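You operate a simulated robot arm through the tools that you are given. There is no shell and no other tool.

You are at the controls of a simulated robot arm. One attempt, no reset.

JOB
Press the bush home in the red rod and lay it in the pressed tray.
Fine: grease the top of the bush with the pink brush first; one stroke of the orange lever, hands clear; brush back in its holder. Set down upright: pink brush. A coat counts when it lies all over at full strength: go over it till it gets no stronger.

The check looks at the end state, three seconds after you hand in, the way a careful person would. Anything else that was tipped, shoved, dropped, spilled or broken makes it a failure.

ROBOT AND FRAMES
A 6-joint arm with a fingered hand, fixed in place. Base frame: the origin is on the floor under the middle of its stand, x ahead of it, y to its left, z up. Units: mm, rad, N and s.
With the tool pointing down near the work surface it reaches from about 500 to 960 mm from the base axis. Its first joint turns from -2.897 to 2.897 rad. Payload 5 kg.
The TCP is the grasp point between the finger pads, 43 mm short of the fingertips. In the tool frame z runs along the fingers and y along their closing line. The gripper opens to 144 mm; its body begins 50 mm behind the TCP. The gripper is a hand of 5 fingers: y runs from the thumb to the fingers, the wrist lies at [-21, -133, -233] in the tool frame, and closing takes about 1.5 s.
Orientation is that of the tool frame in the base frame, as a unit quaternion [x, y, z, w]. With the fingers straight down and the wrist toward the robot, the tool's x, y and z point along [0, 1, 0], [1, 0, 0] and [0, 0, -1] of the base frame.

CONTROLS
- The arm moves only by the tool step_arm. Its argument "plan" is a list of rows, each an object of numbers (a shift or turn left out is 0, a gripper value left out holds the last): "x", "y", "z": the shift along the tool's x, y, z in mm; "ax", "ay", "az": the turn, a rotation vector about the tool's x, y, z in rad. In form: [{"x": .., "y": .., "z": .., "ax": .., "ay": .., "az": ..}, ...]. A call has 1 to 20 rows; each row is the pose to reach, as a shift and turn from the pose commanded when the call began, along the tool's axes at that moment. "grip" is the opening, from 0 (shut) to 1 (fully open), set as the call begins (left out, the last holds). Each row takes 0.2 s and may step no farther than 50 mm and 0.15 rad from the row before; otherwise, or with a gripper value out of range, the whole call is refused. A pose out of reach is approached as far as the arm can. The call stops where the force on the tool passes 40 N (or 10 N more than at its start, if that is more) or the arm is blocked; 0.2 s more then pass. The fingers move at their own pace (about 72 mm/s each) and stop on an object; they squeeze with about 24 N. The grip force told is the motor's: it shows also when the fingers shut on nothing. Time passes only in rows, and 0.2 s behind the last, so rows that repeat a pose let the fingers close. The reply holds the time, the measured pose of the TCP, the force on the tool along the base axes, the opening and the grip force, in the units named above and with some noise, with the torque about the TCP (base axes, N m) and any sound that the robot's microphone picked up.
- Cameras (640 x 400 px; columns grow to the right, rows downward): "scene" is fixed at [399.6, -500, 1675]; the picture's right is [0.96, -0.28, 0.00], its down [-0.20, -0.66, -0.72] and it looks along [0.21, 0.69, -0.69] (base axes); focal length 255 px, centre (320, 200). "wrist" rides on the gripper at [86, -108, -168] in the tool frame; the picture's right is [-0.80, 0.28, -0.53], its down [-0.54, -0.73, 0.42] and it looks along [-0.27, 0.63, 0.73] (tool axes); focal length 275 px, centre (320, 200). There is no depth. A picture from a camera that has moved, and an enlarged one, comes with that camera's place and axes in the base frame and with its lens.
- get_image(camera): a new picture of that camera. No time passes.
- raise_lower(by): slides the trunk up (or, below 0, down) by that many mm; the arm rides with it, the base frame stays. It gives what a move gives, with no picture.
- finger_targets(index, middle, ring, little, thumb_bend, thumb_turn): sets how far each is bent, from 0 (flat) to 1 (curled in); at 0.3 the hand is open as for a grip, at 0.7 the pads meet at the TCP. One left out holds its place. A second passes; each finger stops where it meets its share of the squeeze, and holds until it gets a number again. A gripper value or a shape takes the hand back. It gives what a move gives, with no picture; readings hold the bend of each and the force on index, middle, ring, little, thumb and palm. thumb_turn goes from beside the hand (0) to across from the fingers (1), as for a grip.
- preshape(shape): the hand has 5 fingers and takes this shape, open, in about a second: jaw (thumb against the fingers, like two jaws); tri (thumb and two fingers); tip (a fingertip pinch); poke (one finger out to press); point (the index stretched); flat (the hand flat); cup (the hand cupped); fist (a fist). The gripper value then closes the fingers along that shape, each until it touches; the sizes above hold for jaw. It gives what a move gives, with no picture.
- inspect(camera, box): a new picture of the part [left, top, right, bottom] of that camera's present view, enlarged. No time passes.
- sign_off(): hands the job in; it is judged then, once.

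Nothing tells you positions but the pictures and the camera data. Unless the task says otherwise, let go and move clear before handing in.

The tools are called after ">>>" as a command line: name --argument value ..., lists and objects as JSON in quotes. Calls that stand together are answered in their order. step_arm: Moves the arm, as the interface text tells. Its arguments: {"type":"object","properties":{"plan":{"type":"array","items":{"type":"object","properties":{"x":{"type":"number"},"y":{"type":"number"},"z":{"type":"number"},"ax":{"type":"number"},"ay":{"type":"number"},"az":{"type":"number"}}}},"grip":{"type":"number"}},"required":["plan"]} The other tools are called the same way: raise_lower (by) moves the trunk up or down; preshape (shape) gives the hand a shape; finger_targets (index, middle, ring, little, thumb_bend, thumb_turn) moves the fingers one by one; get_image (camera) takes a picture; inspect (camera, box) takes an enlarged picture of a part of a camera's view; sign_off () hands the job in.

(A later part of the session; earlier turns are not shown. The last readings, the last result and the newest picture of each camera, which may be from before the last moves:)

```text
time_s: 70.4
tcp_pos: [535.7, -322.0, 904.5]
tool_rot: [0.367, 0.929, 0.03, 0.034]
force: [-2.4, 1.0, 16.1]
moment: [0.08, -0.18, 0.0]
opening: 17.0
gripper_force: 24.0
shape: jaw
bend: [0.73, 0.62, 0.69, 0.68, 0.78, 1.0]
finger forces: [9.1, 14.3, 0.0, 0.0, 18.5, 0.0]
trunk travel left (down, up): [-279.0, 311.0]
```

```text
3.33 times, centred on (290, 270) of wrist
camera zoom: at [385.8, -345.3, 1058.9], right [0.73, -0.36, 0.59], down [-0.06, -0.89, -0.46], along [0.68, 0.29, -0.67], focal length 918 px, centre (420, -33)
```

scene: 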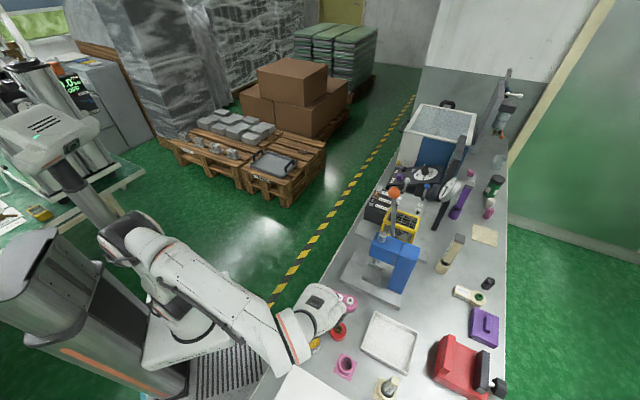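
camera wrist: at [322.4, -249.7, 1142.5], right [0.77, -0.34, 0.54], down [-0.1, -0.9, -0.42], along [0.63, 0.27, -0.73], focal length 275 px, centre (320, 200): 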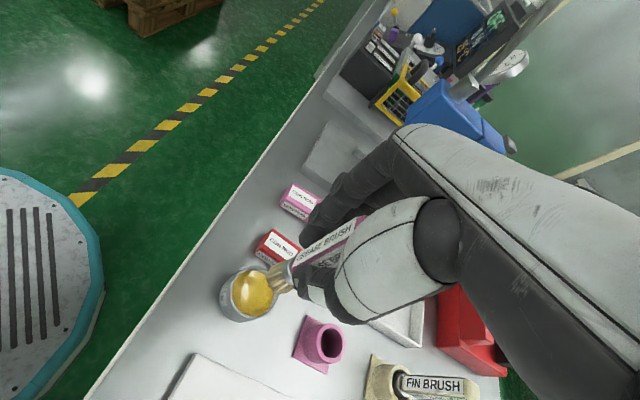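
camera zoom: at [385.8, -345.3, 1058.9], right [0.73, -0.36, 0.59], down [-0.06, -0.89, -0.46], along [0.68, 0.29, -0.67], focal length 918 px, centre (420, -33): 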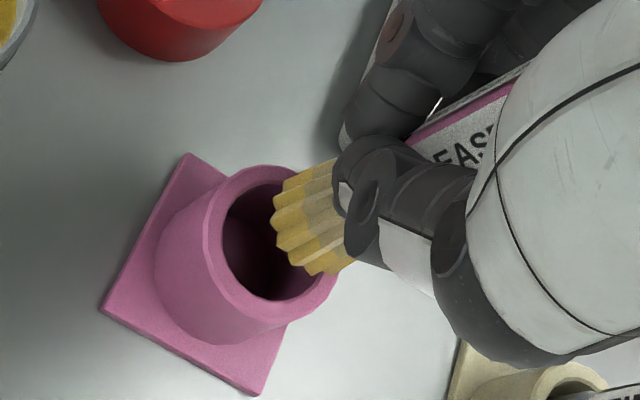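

The bristles caught the far rim of the holder (16 N), so my depth estimate was off by about 7 mm. Lifting off to re-measure before trying again.

>>> step_arm --plan '[{"z": -4}, {"z": -12}, {"z": -20}, {"z": -20}]'

>>> get_image --camera "wrist"

>>> inspect --camera "wrist" --box '[220, 210, 360, 330]'

>>> inspect --camera "scene" --box '[300, 310, 400, 400]'

```text
time_s: 71.4
tcp_pos: [536.8, -322.3, 923.6]
tool_rot: [0.368, 0.929, 0.03, 0.034]
force: [0.2, 0.4, -0.3]
moment: [-0.02, -0.02, 0.04]
opening: 15.9
gripper_force: 23.7
shape: jaw
bend: [0.73, 0.62, 0.69, 0.68, 0.77, 1.0]
finger forces: [7.8, 12.1, 0.0, 0.1, 14.5, 0.1]
trunk travel left (down, up): [-279.0, 311.0]
```

```text
taken
camera wrist: at [385.0, -346.4, 1078.5], right [0.73, -0.36, 0.59], down [-0.06, -0.89, -0.46], along [0.68, 0.29, -0.67], focal length 275 px, centre (320, 200)
```

wrist: 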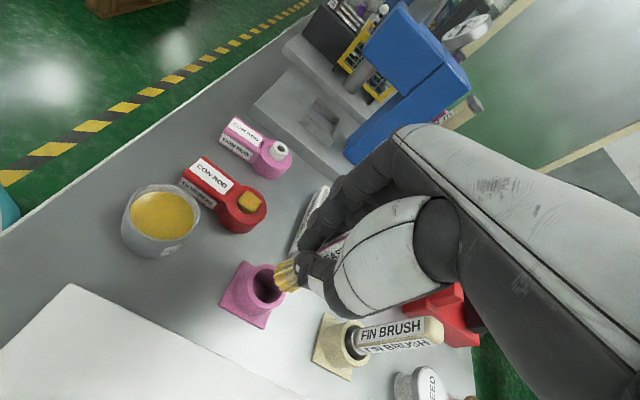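

```text
3.33 times, centred on (290, 270) of wrist
camera zoom: at [385.0, -346.4, 1078.5], right [0.73, -0.36, 0.59], down [-0.06, -0.89, -0.46], along [0.68, 0.29, -0.67], focal length 918 px, centre (420, -33)
```

zoom: 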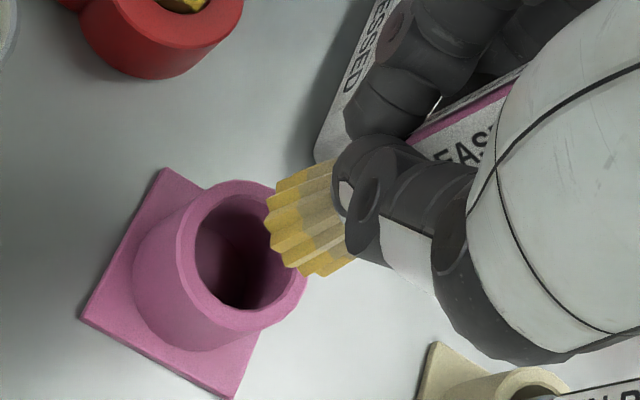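

```text
4.44 times, centred on (350, 355) of scene
camera zoom: at [399.6, -500.0, 1675.0], right [0.96, -0.28, 0.0], down [-0.2, -0.66, -0.72], along [0.21, 0.69, -0.69], focal length 1133 px, centre (187, -489)
```

zoom: 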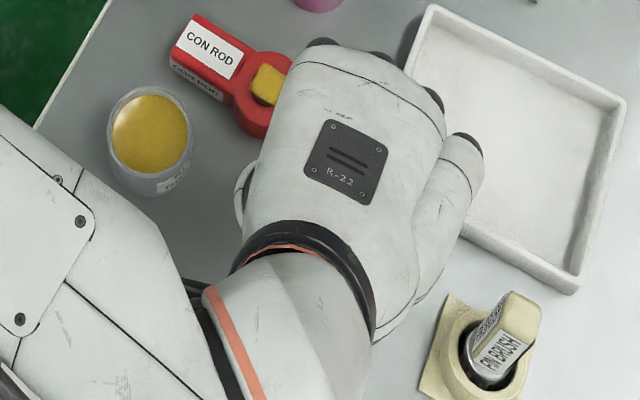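

The brush has slid up in the hand and its tip now hangs almost directly under the grasp point. From the contact picture, the hand must move about 5-6 mm toward -x. I'll shift at this height and re-check.

>>> step_arm --plan '[{"x": 2.6, "y": -2, "z": -0.3}, {"x": 5.2, "y": -3.9, "z": -0.5}, {"x": 5.4, "y": -4.4, "z": 6}, {"x": 5.5, "y": -4.7, "z": 10}, {"x": 5.5, "y": -4.7, "z": 10}]'

>>> inspect --camera "wrist" --box '[220, 210, 360, 330]'

```text
time_s: 72.6
tcp_pos: [528.8, -321.2, 912.7]
tool_rot: [0.367, 0.929, 0.03, 0.034]
force: [0.1, -0.1, 0.4]
moment: [0.02, 0.06, 0.01]
opening: 15.4
gripper_force: 24.3
shape: jaw
bend: [0.73, 0.62, 0.69, 0.68, 0.77, 1.0]
finger forces: [7.7, 12.1, 0.0, 0.1, 14.5, 0.0]
trunk travel left (down, up): [-279.0, 311.0]
```

```text
3.33 times, centred on (290, 270) of wrist
camera zoom: at [379.2, -345.5, 1067.6], right [0.73, -0.36, 0.59], down [-0.06, -0.89, -0.46], along [0.68, 0.29, -0.67], focal length 918 px, centre (420, -33)
```

zoom: 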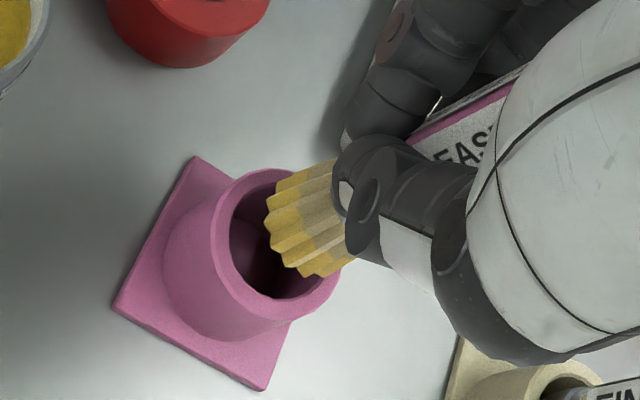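

Close, but I want a sharper measurement before going in, so I'll zoom further on the ring and bristles.

>>> inspect --camera "wrist" --box '[250, 245, 330, 305]'

>>> inspect --camera "scene" --box '[330, 340, 380, 390]'

```text
6.67 times, centred on (290, 275) of wrist
camera zoom: at [379.2, -345.5, 1067.6], right [0.73, -0.36, 0.59], down [-0.06, -0.89, -0.46], along [0.68, 0.29, -0.67], focal length 1835 px, centre (520, -300)
```

zoom: 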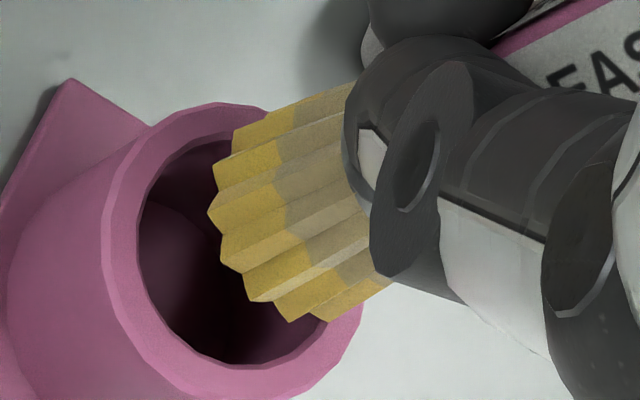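

```text
8.00 times, centred on (355, 365) of scene
camera zoom: at [399.6, -500.0, 1675.0], right [0.96, -0.28, 0.0], down [-0.2, -0.66, -0.72], along [0.21, 0.69, -0.69], focal length 2039 px, centre (40, -1120)
```

zoom: 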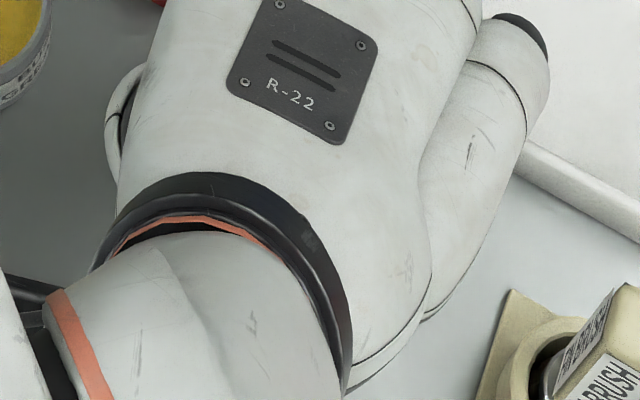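

I see the error: I'd used the near edge of the bristles rather than the centre of their end circle, which is about 24 mm across in a 28 mm hole. The brush hangs nearly along the tool axis, so I'll lift a little, stand the hand upright again and re-measure.

>>> step_arm --plan '[{"z": -8}, {"z": -16, "ax": 0.03, "ay": 0.015}, {"z": -16, "ax": 0.06, "ay": 0.03}, {"z": -16, "ax": 0.08, "ay": 0.04}, {"z": -16, "ax": 0.08, "ay": 0.04}]'

>>> inspect --camera "wrist" --box '[230, 235, 330, 310]'

```text
time_s: 73.8
tcp_pos: [527.8, -322.3, 929.5]
tool_rot: [0.368, 0.93, 0.0, 0.0]
force: [0.0, 0.3, 0.2]
moment: [0.01, 0.0, -0.03]
opening: 15.8
gripper_force: 24.1
shape: jaw
bend: [0.73, 0.62, 0.69, 0.68, 0.77, 1.0]
finger forces: [7.5, 12.0, 0.0, 0.0, 14.5, 0.1]
trunk travel left (down, up): [-279.0, 311.0]
```

```text
5.33 times, centred on (280, 272) of wrist
camera zoom: at [391.0, -341.0, 1097.2], right [0.77, -0.34, 0.53], down [-0.1, -0.9, -0.42], along [0.62, 0.27, -0.73], focal length 1468 px, centre (533, -187)
```

zoom: 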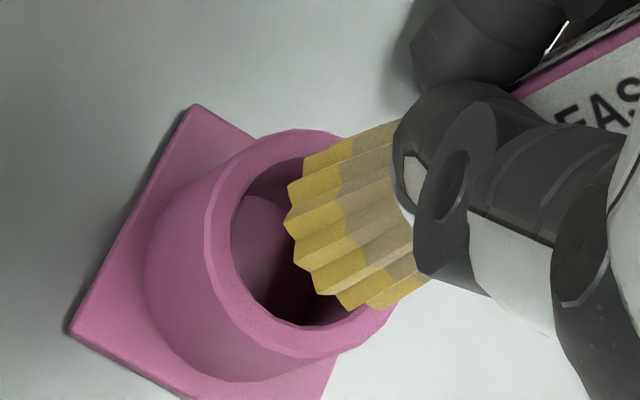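

With the hand upright the brush is vertical and its tip is within about 2 mm of the ring centre. I'll make that small correction and lower to just above the rim.

>>> step_arm --plan '[{"x": 1.2, "y": 1.2}, {"x": 1.2, "y": 1.2, "z": 8}, {"x": 1.2, "y": 1.2, "z": 16}, {"x": 1.2, "y": 1.2, "z": 19}, {"x": 1.2, "y": 1.2, "z": 19}]'

>>> inspect --camera "wrist" --box '[230, 235, 330, 310]'

```text
time_s: 75.0
tcp_pos: [527.4, -319.6, 910.6]
tool_rot: [0.368, 0.93, 0.0, 0.001]
force: [-0.9, 0.3, -0.1]
moment: [0.0, 0.05, 0.0]
opening: 15.6
gripper_force: 24.0
shape: jaw
bend: [0.73, 0.62, 0.69, 0.68, 0.77, 1.0]
finger forces: [7.5, 12.2, 0.1, 0.1, 14.5, 0.1]
trunk travel left (down, up): [-279.0, 311.0]
```

```text
5.33 times, centred on (280, 272) of wrist
camera zoom: at [391.3, -339.5, 1077.4], right [0.77, -0.34, 0.54], down [-0.1, -0.9, -0.42], along [0.62, 0.27, -0.73], focal length 1468 px, centre (533, -187)
```

zoom: 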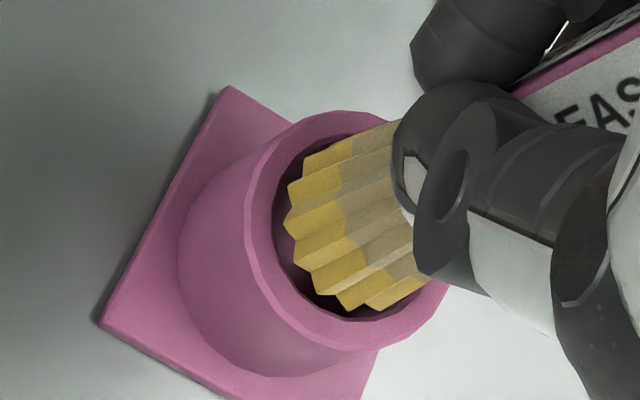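

The bristles now sit concentric with the hole. Lowering gently with a force check.

>>> step_arm --plan '[{"z": 3}, {"z": 6}, {"z": 8}, {"z": 8}]'

>>> inspect --camera "wrist" --box '[230, 235, 330, 310]'

```text
time_s: 76.0
tcp_pos: [527.4, -319.3, 902.9]
tool_rot: [0.367, 0.93, 0.0, 0.001]
force: [1.3, 1.5, 5.1]
moment: [0.05, -0.05, 0.02]
opening: 15.8
gripper_force: 24.0
shape: jaw
bend: [0.73, 0.62, 0.69, 0.68, 0.77, 1.0]
finger forces: [8.3, 13.2, 0.0, 0.0, 15.8, 0.1]
trunk travel left (down, up): [-279.0, 311.0]
```

```text
5.33 times, centred on (280, 272) of wrist
camera zoom: at [391.2, -339.0, 1070.3], right [0.77, -0.34, 0.54], down [-0.1, -0.9, -0.42], along [0.63, 0.27, -0.73], focal length 1468 px, centre (533, -187)
```

zoom: 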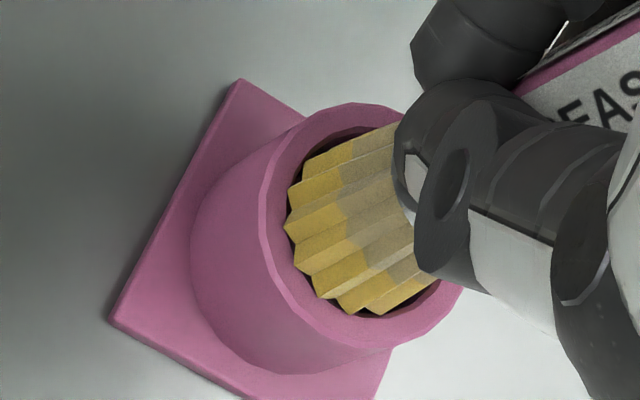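

It's touching slightly (5 N); the side force says to move about 1.7 mm along the hand's +y. I'll ease up, shift, and lower again.

>>> step_arm --plan '[{"z": -4}, {"y": 1.8, "z": -4}, {"y": 1.8, "z": 0}, {"y": 1.8, "z": 3}, {"y": 1.8, "z": 3}]'

>>> inspect --camera "wrist" --box '[230, 235, 330, 310]'

```text
time_s: 77.2
tcp_pos: [528.8, -318.7, 900.9]
tool_rot: [0.369, 0.929, -0.001, 0.003]
force: [7.4, -0.2, 17.6]
moment: [0.05, -0.42, -0.03]
opening: 16.3
gripper_force: 24.0
shape: jaw
bend: [0.73, 0.62, 0.69, 0.68, 0.78, 1.0]
finger forces: [7.8, 15.9, 0.0, 0.1, 17.3, 0.0]
trunk travel left (down, up): [-279.0, 311.0]
```

```text
5.33 times, centred on (280, 272) of wrist
camera zoom: at [391.9, -337.3, 1068.3], right [0.77, -0.34, 0.54], down [-0.1, -0.9, -0.42], along [0.63, 0.27, -0.73], focal length 1468 px, centre (533, -187)
```

zoom: 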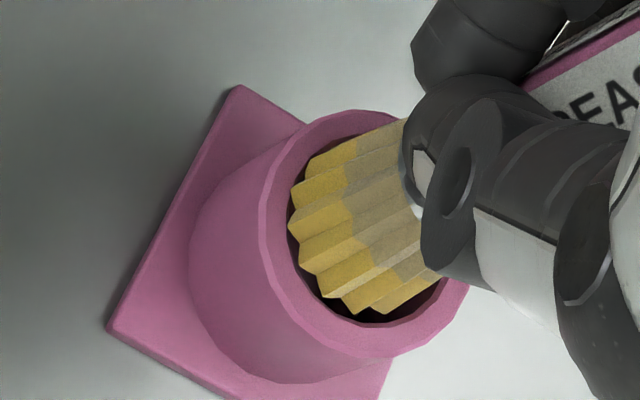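

The rim is pushing the brush toward +x (7 N), so it needs to move about 2.5 mm that way. Easing up, shifting and lowering again.

>>> step_arm --plan '[{"z": -5}, {"x": -1.8, "y": 1.2, "z": -5}, {"x": -1.8, "y": 1.2, "z": -2}, {"x": -1.8, "y": 1.2, "z": 0}, {"x": -1.8, "y": 1.2, "z": 0}]'

>>> inspect --camera "wrist" --box '[230, 235, 330, 310]'

```text
time_s: 78.4
tcp_pos: [530.9, -319.1, 899.3]
tool_rot: [0.369, 0.93, 0.0, 0.001]
force: [7.7, -0.6, 18.2]
moment: [0.02, -0.32, -0.03]
opening: 16.5
gripper_force: 24.1
shape: jaw
bend: [0.73, 0.61, 0.69, 0.68, 0.78, 1.0]
finger forces: [8.0, 16.1, 0.0, 0.0, 19.4, 0.0]
trunk travel left (down, up): [-279.0, 311.0]
```

```text
5.33 times, centred on (280, 272) of wrist
camera zoom: at [394.0, -337.8, 1067.3], right [0.77, -0.34, 0.54], down [-0.1, -0.9, -0.42], along [0.63, 0.27, -0.73], focal length 1468 px, centre (533, -187)
```

zoom: 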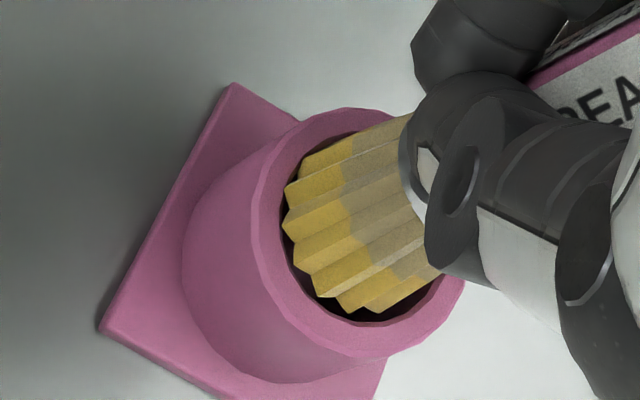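

The bristles stayed caught on the near rim. I'll lift well clear (12 mm), let the brush settle in the grip, and measure again.

>>> step_arm --plan '[{"z": -6}, {"z": -14}, {"z": -14}, {"z": -14}]'

>>> inspect --camera "wrist" --box '[230, 235, 330, 310]'

>>> inspect --camera "wrist" --box '[220, 150, 420, 350]'

```text
time_s: 79.4
tcp_pos: [532.0, -318.7, 913.1]
tool_rot: [0.368, 0.93, 0.001, 0.0]
force: [0.3, 0.7, -0.4]
moment: [-0.01, 0.02, 0.05]
opening: 15.7
gripper_force: 24.1
shape: jaw
bend: [0.73, 0.61, 0.69, 0.68, 0.78, 1.0]
finger forces: [7.8, 13.0, 0.1, 0.1, 15.0, 0.0]
trunk travel left (down, up): [-279.0, 311.0]
```

```text
5.33 times, centred on (280, 272) of wrist
camera zoom: at [394.6, -338.6, 1080.1], right [0.77, -0.34, 0.53], down [-0.1, -0.9, -0.42], along [0.62, 0.27, -0.73], focal length 1468 px, centre (533, -187)
```

zoom: 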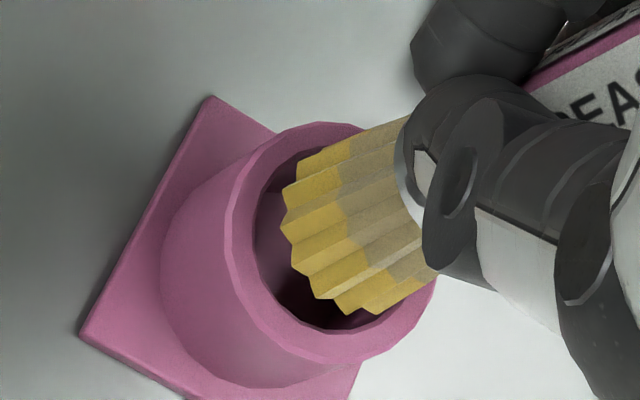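

```text
2.00 times, centred on (320, 250) of wrist
camera zoom: at [394.6, -338.6, 1080.1], right [0.77, -0.34, 0.53], down [-0.1, -0.9, -0.42], along [0.62, 0.27, -0.73], focal length 551 px, centre (320, 100)
```

zoom: 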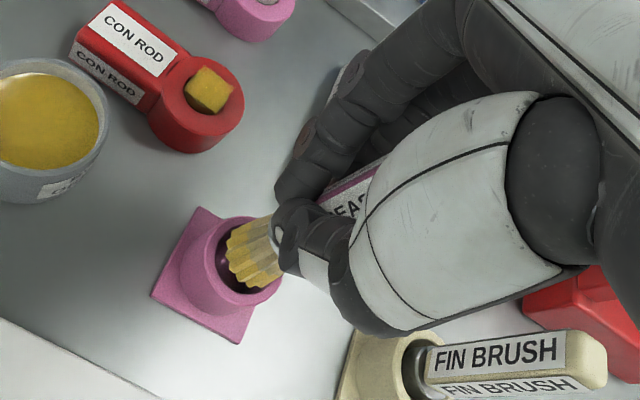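

Now the tip is within about 1 mm of the ring centre. Shifting 1 mm and lowering again.

>>> step_arm --plan '[{"x": 0.3, "y": -1}, {"x": 0.3, "y": -1, "z": 5}, {"x": 0.3, "y": -1, "z": 9}, {"x": 0.3, "y": -1, "z": 12}, {"x": 0.3, "y": -1, "z": 14}, {"x": 0.3, "y": -1, "z": 14}]'

>>> inspect --camera "wrist" --box '[230, 235, 330, 310]'

```text
time_s: 80.8
tcp_pos: [529.7, -321.5, 899.8]
tool_rot: [0.368, 0.93, 0.0, 0.0]
force: [0.1, 0.0, 0.8]
moment: [0.02, 0.03, -0.03]
opening: 16.0
gripper_force: 23.8
shape: jaw
bend: [0.73, 0.61, 0.69, 0.68, 0.78, 1.0]
finger forces: [7.6, 13.0, 0.1, 0.0, 15.0, 0.1]
trunk travel left (down, up): [-279.0, 311.0]
```

```text
5.33 times, centred on (280, 272) of wrist
camera zoom: at [393.9, -339.3, 1066.4], right [0.77, -0.34, 0.53], down [-0.1, -0.9, -0.42], along [0.62, 0.27, -0.73], focal length 1468 px, centre (533, -187)
```

zoom: 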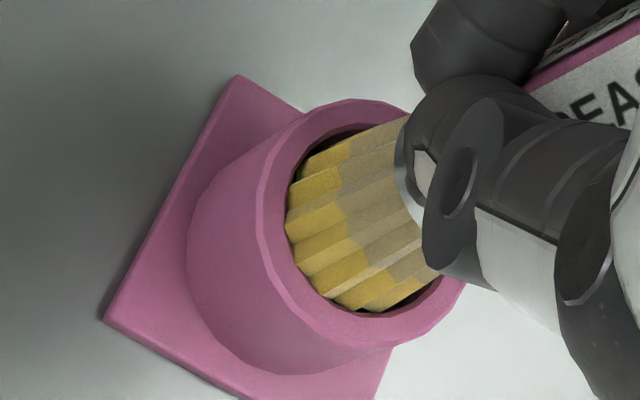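

No resistance and the bristles are now inside the rim. Continuing down slowly.

>>> step_arm --plan '[{"z": 3}, {"z": 6}, {"z": 8}, {"z": 8}]'

>>> inspect --camera "wrist" --box '[230, 235, 330, 310]'

```text
time_s: 81.8
tcp_pos: [530.3, -320.0, 890.7]
tool_rot: [0.368, 0.93, 0.0, 0.001]
force: [-0.2, -0.9, -0.8]
moment: [-0.01, -0.03, -0.03]
opening: 15.9
gripper_force: 23.5
shape: jaw
bend: [0.73, 0.61, 0.69, 0.68, 0.78, 1.0]
finger forces: [7.5, 13.0, 0.1, 0.1, 14.9, 0.0]
trunk travel left (down, up): [-279.0, 311.0]
```

```text
5.33 times, centred on (280, 272) of wrist
camera zoom: at [393.7, -339.2, 1058.1], right [0.77, -0.34, 0.54], down [-0.1, -0.9, -0.42], along [0.62, 0.27, -0.73], focal length 1468 px, centre (533, -187)
```

zoom: 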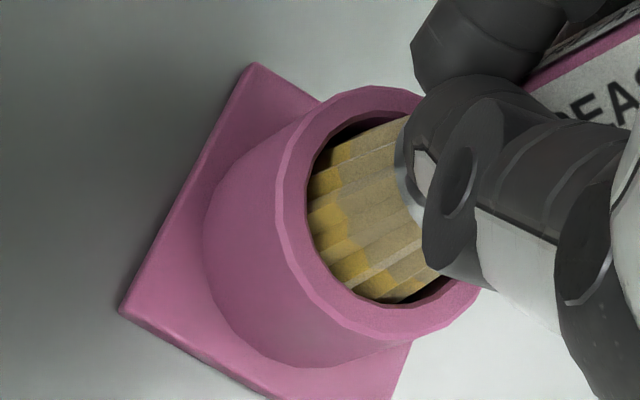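

It's going in cleanly. Lowering another 10 mm.

>>> step_arm --plan '[{"z": 3}, {"z": 6}, {"z": 9}, {"z": 10}, {"z": 10}]'

>>> inspect --camera "wrist" --box '[230, 235, 330, 310]'

```text
time_s: 83.0
tcp_pos: [530.5, -320.6, 881.5]
tool_rot: [0.368, 0.93, 0.0, 0.001]
force: [0.0, -0.4, -1.4]
moment: [0.02, 0.02, 0.02]
opening: 16.0
gripper_force: 23.8
shape: jaw
bend: [0.73, 0.61, 0.69, 0.68, 0.78, 1.0]
finger forces: [7.6, 12.9, 0.0, 0.0, 14.8, 0.0]
trunk travel left (down, up): [-279.0, 311.0]
```

```text
5.33 times, centred on (280, 272) of wrist
camera zoom: at [393.7, -339.6, 1048.6], right [0.77, -0.34, 0.54], down [-0.1, -0.9, -0.42], along [0.62, 0.27, -0.73], focal length 1468 px, centre (533, -187)
```

zoom: 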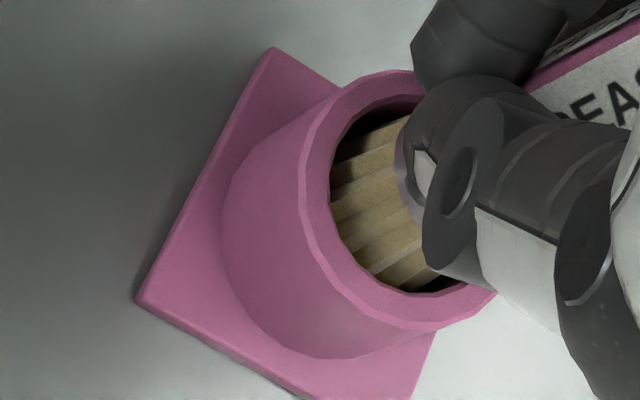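

Still free. Lowering further until the bristles touch the floor of the holder.

>>> step_arm --plan '[{"z": 3}, {"z": 6}, {"z": 8}, {"z": 8}]'

>>> inspect --camera "wrist" --box '[230, 235, 330, 310]'

```text
time_s: 84.0
tcp_pos: [531.0, -321.3, 874.1]
tool_rot: [0.369, 0.93, 0.0, 0.001]
force: [-2.8, 0.4, 5.1]
moment: [0.03, 0.02, 0.0]
opening: 15.6
gripper_force: 24.1
shape: jaw
bend: [0.73, 0.62, 0.69, 0.68, 0.78, 1.0]
finger forces: [8.7, 12.3, 0.0, 0.0, 17.5, 0.0]
trunk travel left (down, up): [-279.0, 311.0]
```

```text
5.33 times, centred on (280, 272) of wrist
camera zoom: at [392.7, -339.3, 1040.7], right [0.77, -0.34, 0.54], down [-0.1, -0.9, -0.42], along [0.63, 0.27, -0.73], focal length 1468 px, centre (533, -187)
```

zoom: 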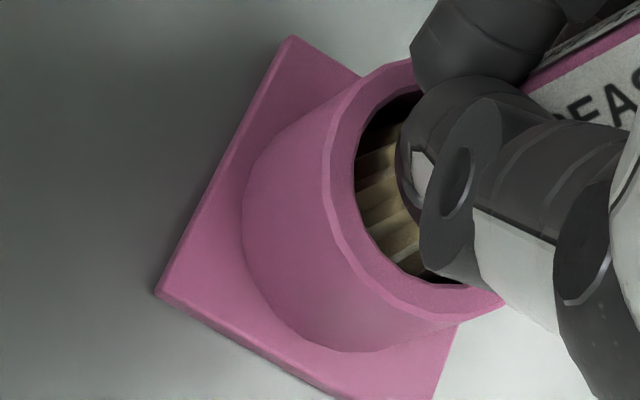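

The bristles are on the holder floor. Releasing the brush.

>>> step_arm --plan '[{"z": -0.5}, {"z": -0.5}, {"z": -0.5}, {"z": -0.5}, {"z": -0.5}, {"z": -0.5}, {"z": -0.5}, {"z": -0.5}]' --grip 1

>>> inspect --camera "wrist" --box '[220, 150, 420, 350]'

```text
time_s: 85.8
tcp_pos: [529.3, -321.8, 874.7]
tool_rot: [0.368, 0.93, -0.001, 0.001]
force: [0.1, -0.1, 0.5]
moment: [0.01, -0.01, 0.0]
opening: 143.6
gripper_force: 0.1
shape: jaw
bend: [0.3, 0.3, 0.3, 0.3, 0.3, 0.98]
finger forces: [0.1, 0.0, 0.0, 0.1, 0.1, 0.0]
trunk travel left (down, up): [-279.0, 311.0]
```

```text
2.00 times, centred on (320, 250) of wrist
camera zoom: at [393.3, -339.5, 1041.2], right [0.77, -0.34, 0.54], down [-0.1, -0.9, -0.42], along [0.62, 0.27, -0.73], focal length 551 px, centre (320, 100)
```

zoom: 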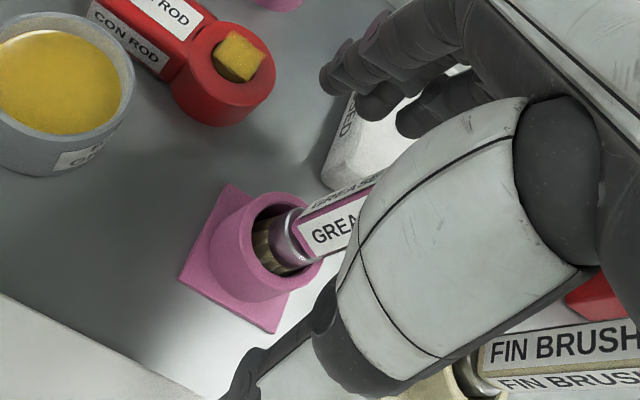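

The brush stands in its holder. Raising the hand straight up to get a clear view of it.

>>> step_arm --plan '[{"z": -25}, {"z": -60}, {"z": -100}, {"z": -145}, {"z": -165}, {"z": -165}]'

>>> inspect --camera "wrist" --box '[180, 180, 340, 340]'

>>> get_image --camera "wrist"

```text
time_s: 87.2
tcp_pos: [529.5, -318.3, 1039.4]
tool_rot: [0.369, 0.929, 0.0, 0.0]
force: [-0.1, -0.1, 0.3]
moment: [0.02, -0.02, 0.02]
opening: 143.8
gripper_force: 0.1
shape: jaw
bend: [0.3, 0.3, 0.3, 0.3, 0.3, 0.98]
finger forces: [0.0, 0.1, 0.0, 0.0, 0.0, 0.0]
trunk travel left (down, up): [-279.0, 311.0]
```

```text
2.50 times, centred on (260, 260) of wrist
camera zoom: at [393.2, -337.2, 1206.9], right [0.77, -0.34, 0.53], down [-0.1, -0.9, -0.42], along [0.62, 0.27, -0.73], focal length 688 px, centre (470, 50)
```

zoom: 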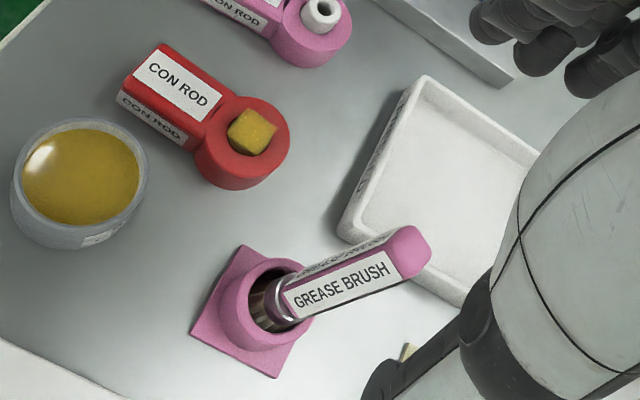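

```text
taken
camera wrist: at [393.2, -337.2, 1206.9], right [0.77, -0.34, 0.53], down [-0.1, -0.9, -0.42], along [0.62, 0.27, -0.73], focal length 275 px, centre (320, 200)
```

wrist: 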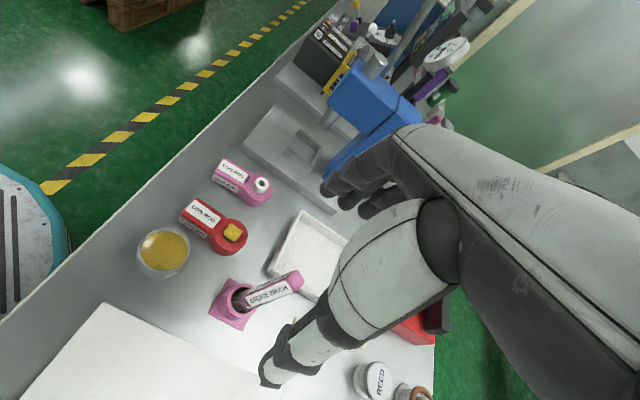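

The brush is in its holder but leans more than it did at the start. I'll look closer.

>>> inspect --camera "wrist" --box '[215, 235, 305, 330]'

>>> inspect --camera "scene" --box '[320, 330, 400, 400]'

```text
4.21 times, centred on (260, 282) of wrist
camera zoom: at [393.2, -337.2, 1206.9], right [0.77, -0.34, 0.53], down [-0.1, -0.9, -0.42], along [0.62, 0.27, -0.73], focal length 1159 px, centre (573, -147)
```

zoom: 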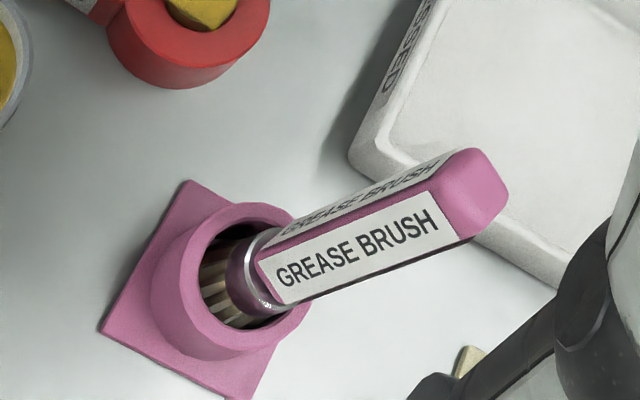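

```text
5.71 times, centred on (360, 365) of scene
camera zoom: at [399.6, -500.0, 1675.0], right [0.96, -0.28, 0.0], down [-0.2, -0.66, -0.72], along [0.21, 0.69, -0.69], focal length 1456 px, centre (91, -743)
```

zoom: 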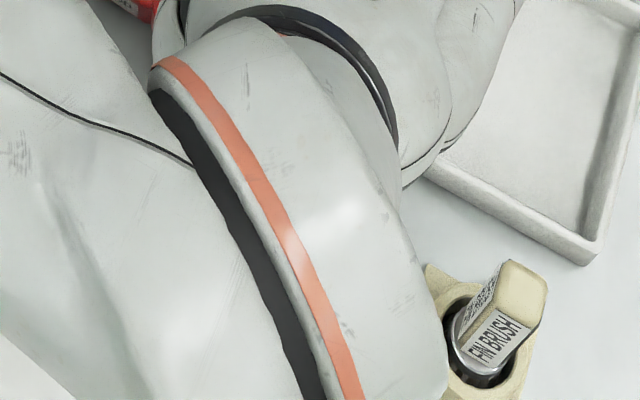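

The brush leans about 15° toward +x, which is not how it stood at first. I'll regrip it with the hand tilted along its axis, then stand it upright and release again. First I'll go to a pre-grasp above it with a smaller opening.

>>> step_arm --plan '[{"x": -16, "y": 10.6, "z": 0, "ax": 0.06, "ay": 0.065}, {"x": -32.6, "y": 21.2, "z": 0, "ax": 0.12, "ay": 0.13}, {"x": -32.6, "y": 21.2, "z": 30, "ax": 0.176, "ay": 0.195}, {"x": -32.6, "y": 21.2, "z": 60, "ax": 0.176, "ay": 0.195}, {"x": -32.6, "y": 21.2, "z": 80, "ax": 0.176, "ay": 0.195}, {"x": -32.6, "y": 21.2, "z": 80, "ax": 0.176, "ay": 0.195}]' --grip 0.6

>>> get_image --camera "wrist"

>>> inspect --camera "wrist" --box '[220, 200, 380, 360]'

```text
time_s: 88.6
tcp_pos: [568.6, -327.4, 958.4]
tool_rot: [0.365, 0.922, -0.045, -0.122]
force: [1.0, -0.9, 0.2]
moment: [0.04, 0.04, 0.01]
opening: 86.7
gripper_force: 0.1
shape: jaw
bend: [0.74, 0.41, 0.38, 0.43, 0.65, 1.0]
finger forces: [0.1, 0.0, 0.0, 0.0, 0.0, 0.0]
trunk travel left (down, up): [-279.0, 311.0]
```

```text
taken
camera wrist: at [479.5, -347.5, 1155.1], right [0.89, -0.34, 0.31], down [-0.21, -0.9, -0.39], along [0.41, 0.28, -0.87], focal length 275 px, centre (320, 200)
```

wrist: 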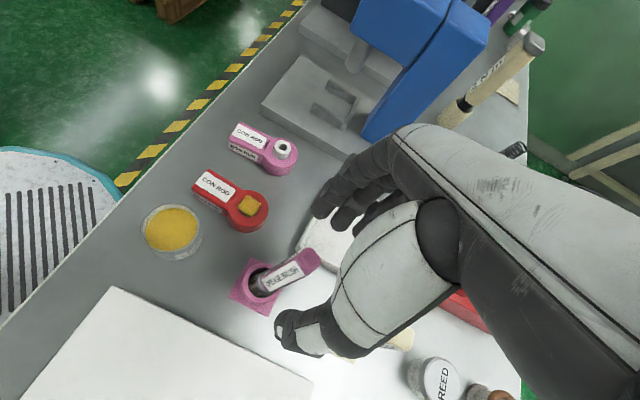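

```text
2.50 times, centred on (300, 280) of wrist
camera zoom: at [479.5, -347.5, 1155.1], right [0.89, -0.34, 0.31], down [-0.21, -0.9, -0.39], along [0.41, 0.28, -0.87], focal length 688 px, centre (370, 0)
```

zoom: 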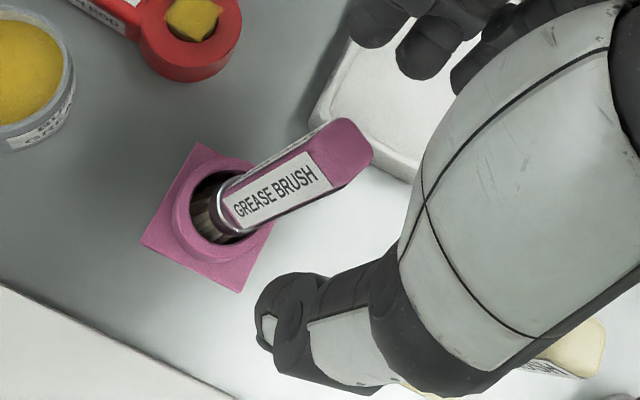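

The brush axis lines up with the tilted hand. The finger readings look odd at this opening, so I'll go back to fully open before descending along the brush.

>>> step_arm --plan '[{"x": -1, "y": 3}, {"x": -2.2, "y": 6}, {"x": -2.2, "y": 6}, {"x": -2.2, "y": 6}, {"x": -2.2, "y": 6}]' --grip 1

>>> inspect --camera "wrist" --box '[220, 160, 420, 360]'

```text
time_s: 89.8
tcp_pos: [574.4, -324.9, 956.7]
tool_rot: [0.365, 0.922, -0.046, -0.122]
force: [0.5, 0.3, -0.9]
moment: [0.02, -0.01, 0.01]
opening: 143.6
gripper_force: 0.1
shape: jaw
bend: [0.3, 0.3, 0.3, 0.3, 0.3, 0.98]
finger forces: [0.1, 0.1, 0.1, 0.0, 0.0, 0.0]
trunk travel left (down, up): [-279.0, 311.0]
```

```text
2.00 times, centred on (320, 260) of wrist
camera zoom: at [485.7, -344.1, 1153.7], right [0.89, -0.34, 0.31], down [-0.21, -0.9, -0.39], along [0.41, 0.28, -0.87], focal length 551 px, centre (320, 80)
```

zoom: 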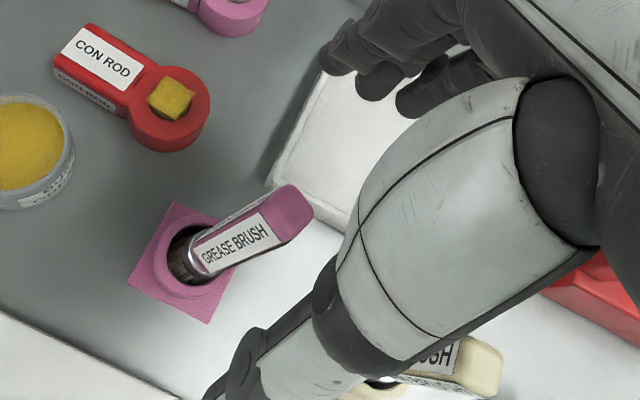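

Aligned within about 2 mm. Descending along the brush axis.

>>> step_arm --plan '[{"x": 0.6, "y": -0.5, "z": 25}, {"x": 1, "y": -0.7, "z": 50}, {"x": 1.2, "y": -0.7, "z": 68}, {"x": 1.2, "y": -0.7, "z": 78}, {"x": 1.2, "y": -0.7, "z": 78}]'

>>> inspect --camera "wrist" --box '[220, 160, 420, 360]'

```text
time_s: 91.0
tcp_pos: [552.5, -324.0, 882.3]
tool_rot: [0.365, 0.922, -0.046, -0.122]
force: [0.5, 0.1, -0.8]
moment: [-0.03, 0.0, 0.0]
opening: 143.6
gripper_force: 0.1
shape: jaw
bend: [0.3, 0.3, 0.3, 0.3, 0.3, 0.98]
finger forces: [0.0, 0.0, 0.0, 0.1, 0.0, 0.0]
trunk travel left (down, up): [-279.0, 311.0]
```

```text
2.00 times, centred on (320, 260) of wrist
camera zoom: at [463.6, -343.7, 1079.2], right [0.89, -0.34, 0.31], down [-0.21, -0.9, -0.39], along [0.41, 0.28, -0.87], focal length 551 px, centre (320, 80)
```

zoom: 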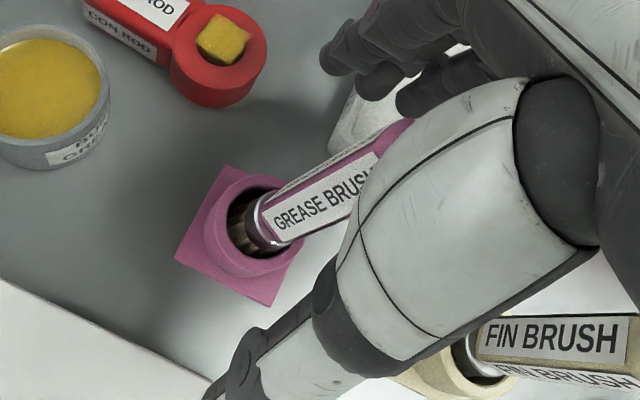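

The handle runs right through the grasp point. Closing on it.

>>> step_arm --plan '[{"z": 0}, {"z": 0}, {"z": 0}, {"z": 0}, {"z": 0}, {"z": 0}, {"z": 0}, {"z": 0}, {"z": 0}, {"z": 0}]' --grip 0

>>> inspect --camera "wrist" --box '[220, 160, 420, 360]'

```text
time_s: 93.2
tcp_pos: [551.2, -324.1, 882.0]
tool_rot: [0.366, 0.922, -0.046, -0.122]
force: [-3.3, -1.3, -0.1]
moment: [0.0, 0.1, 0.04]
opening: 14.5
gripper_force: 24.1
shape: jaw
bend: [0.72, 0.67, 0.7, 0.7, 0.74, 1.0]
finger forces: [10.1, 6.4, 0.1, 0.0, 19.3, 0.2]
trunk travel left (down, up): [-279.0, 311.0]
```

```text
2.00 times, centred on (320, 260) of wrist
camera zoom: at [463.3, -343.9, 1079.2], right [0.89, -0.34, 0.31], down [-0.21, -0.9, -0.39], along [0.41, 0.28, -0.87], focal length 551 px, centre (320, 80)
```

zoom: 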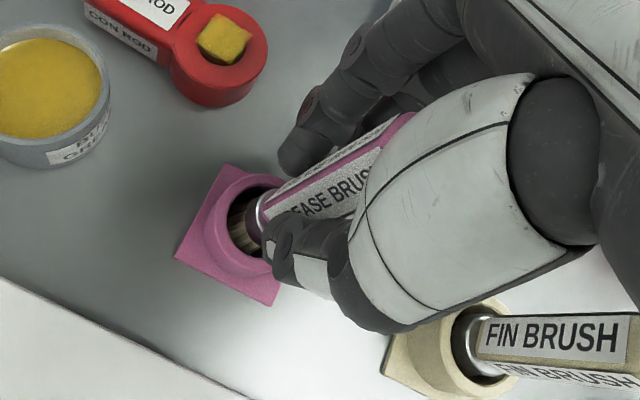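

Gripped firmly. Now I'll rotate the brush upright about a point inside the ring, so the bristles stay in the holder.

>>> step_arm --plan '[{"x": 1.9, "y": -1.75, "z": 0.05, "ax": -0.022, "ay": -0.0245}, {"x": 3.89, "y": -3.47, "z": 0.17, "ax": -0.044, "ay": -0.049}, {"x": 5.8, "y": -5.2, "z": 0.4, "ax": -0.066, "ay": -0.073}, {"x": 7.73, "y": -6.93, "z": 0.68, "ax": -0.088, "ay": -0.0975}, {"x": 9.65, "y": -8.65, "z": 1.07, "ax": -0.11, "ay": -0.122}, {"x": 11.57, "y": -10.37, "z": 1.52, "ax": -0.132, "ay": -0.146}, {"x": 13.45, "y": -12.07, "z": 2.1, "ax": -0.154, "ay": -0.17}, {"x": 15.34, "y": -13.76, "z": 2.7, "ax": -0.176, "ay": -0.195}, {"x": 15.34, "y": -13.76, "z": 2.7, "ax": -0.176, "ay": -0.195}]'

>>> inspect --camera "wrist" --box '[230, 210, 360, 320]'

```text
time_s: 95.2
tcp_pos: [531.5, -324.0, 885.5]
tool_rot: [0.368, 0.93, 0.0, 0.001]
force: [0.0, 0.5, -0.3]
moment: [0.0, -0.05, 0.0]
opening: 14.4
gripper_force: 23.9
shape: jaw
bend: [0.72, 0.67, 0.7, 0.7, 0.75, 1.0]
finger forces: [10.2, 10.8, 0.1, 0.0, 17.8, 0.1]
trunk travel left (down, up): [-279.0, 311.0]
```

```text
3.64 times, centred on (295, 265) of wrist
camera zoom: at [395.0, -342.5, 1052.6], right [0.77, -0.34, 0.54], down [-0.1, -0.9, -0.42], along [0.63, 0.27, -0.73], focal length 1001 px, centre (411, -36)
```

zoom: 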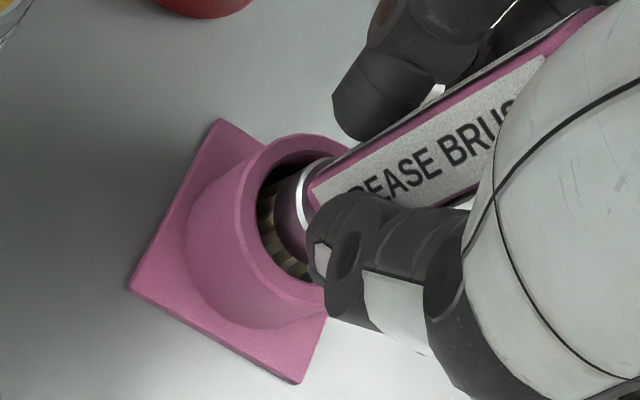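

The brush is upright with almost no side force. Lowering about 2 mm to the holder floor.

>>> step_arm --plan '[{"z": 0.7}, {"z": 1.4}, {"z": 1.4}]'

```text
time_s: 96.0
tcp_pos: [533.0, -322.5, 882.1]
tool_rot: [0.368, 0.93, 0.0, 0.001]
force: [0.0, -0.2, -0.4]
moment: [-0.01, -0.02, 0.0]
opening: 14.3
gripper_force: 23.9
shape: jaw
bend: [0.72, 0.67, 0.7, 0.7, 0.75, 1.0]
finger forces: [10.2, 10.9, 0.0, 0.1, 17.8, 0.0]
trunk travel left (down, up): [-279.0, 311.0]
```

>>> step_arm --plan '[{"z": 0.8}, {"z": 1.5}, {"z": 1.5}]'

```text
time_s: 96.8
tcp_pos: [531.7, -322.8, 880.2]
tool_rot: [0.368, 0.93, 0.0, 0.0]
force: [0.1, -0.1, 0.7]
moment: [0.03, 0.01, -0.03]
opening: 14.2
gripper_force: 24.4
shape: jaw
bend: [0.72, 0.67, 0.7, 0.7, 0.75, 1.0]
finger forces: [10.3, 10.8, 0.0, 0.0, 17.8, 0.0]
trunk travel left (down, up): [-279.0, 311.0]
```

>>> step_arm --plan '[{"z": 0.8}, {"z": 1.5}, {"z": 1.5}]'

>>> inspect --camera "wrist" --box '[230, 210, 360, 320]'

```text
time_s: 97.6
tcp_pos: [531.7, -322.8, 879.9]
tool_rot: [0.369, 0.929, -0.001, 0.002]
force: [-1.4, -1.0, 9.7]
moment: [-0.01, -0.02, 0.02]
opening: 14.7
gripper_force: 23.8
shape: jaw
bend: [0.72, 0.67, 0.7, 0.7, 0.75, 1.0]
finger forces: [10.8, 10.8, 0.0, 0.0, 20.2, 0.0]
trunk travel left (down, up): [-279.0, 311.0]
```

```text
3.64 times, centred on (295, 265) of wrist
camera zoom: at [395.0, -342.2, 1048.5], right [0.77, -0.34, 0.54], down [-0.1, -0.9, -0.42], along [0.63, 0.27, -0.73], focal length 1001 px, centre (411, -36)
```

zoom: 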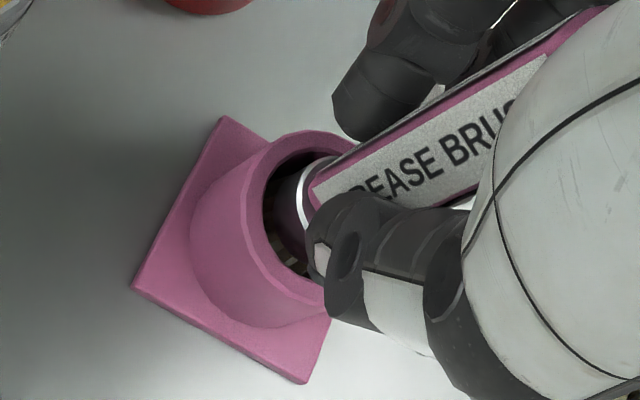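

The brush is firmly on the holder floor. I'll ease off the pressure and release.

>>> step_arm --plan '[{"z": -0.6}, {"z": -1.2}, {"z": -1.2}]'

>>> step_arm --plan '[{"z": 0}, {"z": 0}, {"z": 0}, {"z": 0}, {"z": 0}, {"z": 0}, {"z": 0}, {"z": 0}]' --grip 1

>>> inspect --camera "wrist" --box '[220, 160, 420, 360]'

```text
time_s: 98.4
tcp_pos: [531.8, -323.1, 882.1]
tool_rot: [0.369, 0.93, -0.001, 0.001]
force: [-0.5, 0.0, 4.6]
moment: [-0.01, 0.01, 0.02]
opening: 14.6
gripper_force: 24.4
shape: jaw
bend: [0.72, 0.67, 0.7, 0.7, 0.75, 1.0]
finger forces: [10.6, 11.1, 0.0, 0.1, 19.2, 0.0]
trunk travel left (down, up): [-279.0, 311.0]
```

```text
time_s: 100.2
tcp_pos: [532.1, -323.8, 882.2]
tool_rot: [0.368, 0.93, 0.0, 0.0]
force: [0.2, 0.2, 0.5]
moment: [-0.03, 0.0, -0.02]
opening: 143.5
gripper_force: 0.1
shape: jaw
bend: [0.3, 0.3, 0.3, 0.3, 0.3, 0.98]
finger forces: [0.0, 0.0, 0.0, 0.0, 0.0, 0.0]
trunk travel left (down, up): [-279.0, 311.0]
```

```text
2.00 times, centred on (320, 260) of wrist
camera zoom: at [395.2, -342.2, 1049.1], right [0.77, -0.34, 0.54], down [-0.1, -0.9, -0.42], along [0.62, 0.27, -0.73], focal length 551 px, centre (320, 80)
```

zoom: 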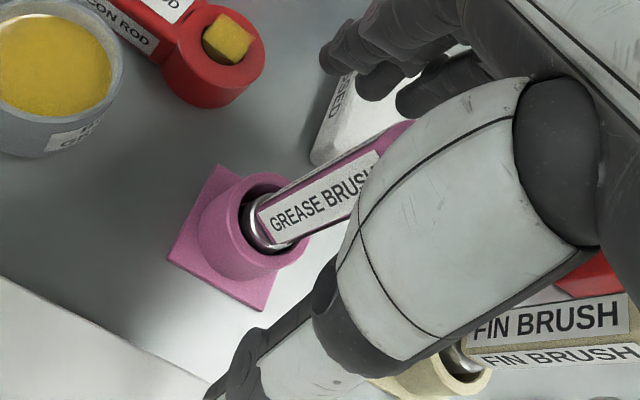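

It now looks seated as at the start, with the ferrule inside the ring. Raising the hand straight up to confirm.

>>> step_arm --plan '[{"z": -25}, {"z": -60}, {"z": -100}, {"z": -140}, {"z": -157}, {"z": -157}]'

>>> inspect --camera "wrist" --box '[180, 180, 340, 340]'

```text
time_s: 101.6
tcp_pos: [531.6, -324.1, 1039.0]
tool_rot: [0.368, 0.93, 0.0, 0.001]
force: [-0.6, 0.2, 0.2]
moment: [-0.02, -0.01, 0.02]
opening: 143.7
gripper_force: 0.1
shape: jaw
bend: [0.3, 0.3, 0.3, 0.3, 0.3, 0.98]
finger forces: [0.1, 0.0, 0.0, 0.1, 0.0, 0.0]
trunk travel left (down, up): [-279.0, 311.0]
```

```text
2.50 times, centred on (260, 260) of wrist
camera zoom: at [394.6, -342.7, 1206.7], right [0.77, -0.34, 0.54], down [-0.1, -0.9, -0.42], along [0.62, 0.27, -0.73], focal length 688 px, centre (470, 50)
```

zoom: 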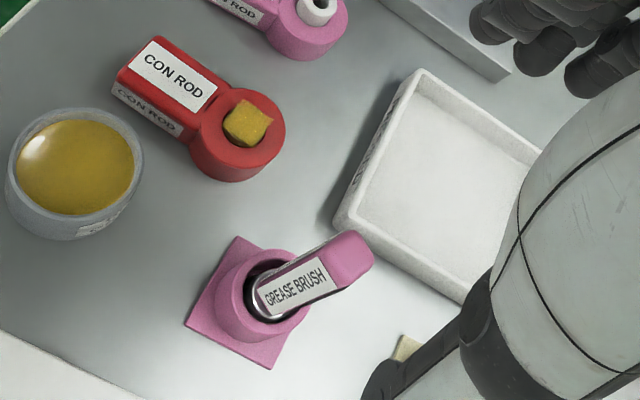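

The brush stands upright and fully seated, exactly as at the start, and the grease coat is intact. Now I'll raise the hand and move to where the wrist camera can see the press nest clearly.

>>> step_arm --plan '[{"z": -30}, {"z": -70}, {"x": -10, "y": 40, "z": -85}, {"x": -20, "y": 80, "z": -85}, {"x": -30, "y": 120, "z": -85}, {"x": -30, "y": 155, "z": -85}, {"x": -30, "y": 155, "z": -85}]'

>>> get_image --camera "wrist"

>>> inspect --camera "wrist" --box '[150, 80, 350, 280]'

>>> inspect --camera "scene" --box '[290, 270, 410, 400]'

```text
time_s: 103.2
tcp_pos: [647.5, -218.8, 1105.8]
tool_rot: [0.368, 0.93, 0.001, 0.0]
force: [0.3, -0.1, -0.9]
moment: [0.04, 0.07, -0.02]
opening: 144.2
gripper_force: 0.1
shape: jaw
bend: [0.3, 0.3, 0.3, 0.3, 0.3, 0.98]
finger forces: [0.1, 0.0, 0.0, 0.0, 0.0, 0.0]
out of reach, approached as far as the arm can: row 4, 5, 6, 7
trunk travel left (down, up): [-279.0, 311.0]
```

```text
taken
camera wrist: at [509.9, -238.2, 1273.6], right [0.77, -0.34, 0.53], down [-0.1, -0.9, -0.42], along [0.62, 0.27, -0.73], focal length 275 px, centre (320, 200)
```

wrist: 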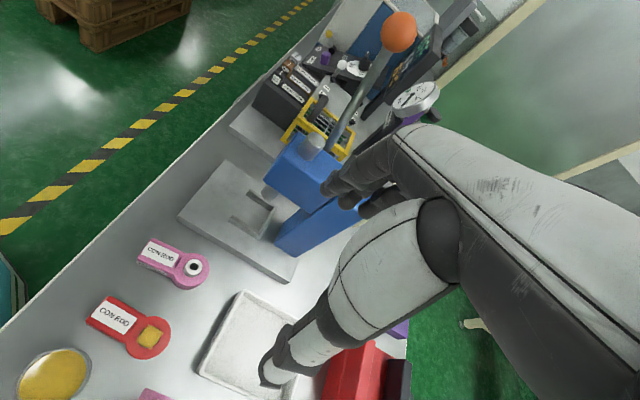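

```text
2.00 times, centred on (250, 180) of wrist
camera zoom: at [509.9, -238.2, 1273.6], right [0.77, -0.34, 0.53], down [-0.1, -0.9, -0.42], along [0.62, 0.27, -0.73], focal length 551 px, centre (460, 240)
```

zoom: 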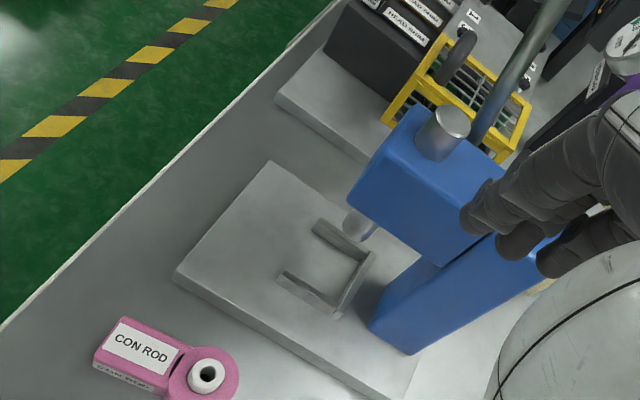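

```text
3.08 times, centred on (350, 335) of scene
camera zoom: at [399.6, -500.0, 1675.0], right [0.96, -0.28, 0.0], down [-0.2, -0.66, -0.72], along [0.21, 0.69, -0.69], focal length 784 px, centre (228, -215)
```

zoom: 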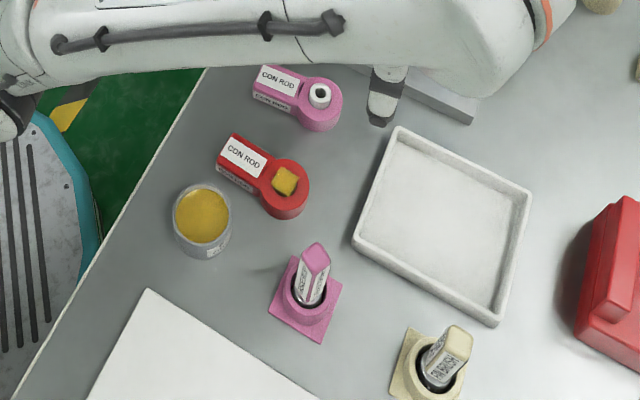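

The far corner of that move was at the edge of reach, but the view shows the nest well: a U with arms opening toward the robot, the ram above it and the lever on the far side. To hold the rod with the hand's bulk toward the robot I'll turn the hand around (fingers on the near-brush side), in free space near the table edge.

>>> step_arm --plan '[{"x": 34, "y": -7, "z": 10}, {"x": 68, "y": -14, "z": 20}, {"x": 102, "y": -20, "z": 30}, {"x": 136, "y": -27, "z": 40}, {"x": 170, "y": -33, "z": 46}, {"x": 170, "y": -33, "z": 46}]'

```text
time_s: 104.6
tcp_pos: [639.5, -216.2, 1109.2]
tool_rot: [0.368, 0.93, 0.0, 0.0]
force: [0.3, 0.9, -0.5]
moment: [-0.03, 0.01, -0.01]
opening: 144.0
gripper_force: 0.0
shape: jaw
bend: [0.3, 0.3, 0.3, 0.3, 0.3, 0.98]
finger forces: [0.0, 0.0, 0.0, 0.1, 0.0, 0.1]
out of reach, approached as far as the arm can: row 1, 2, 3, 4, 5, 6
trunk travel left (down, up): [-279.0, 311.0]
```

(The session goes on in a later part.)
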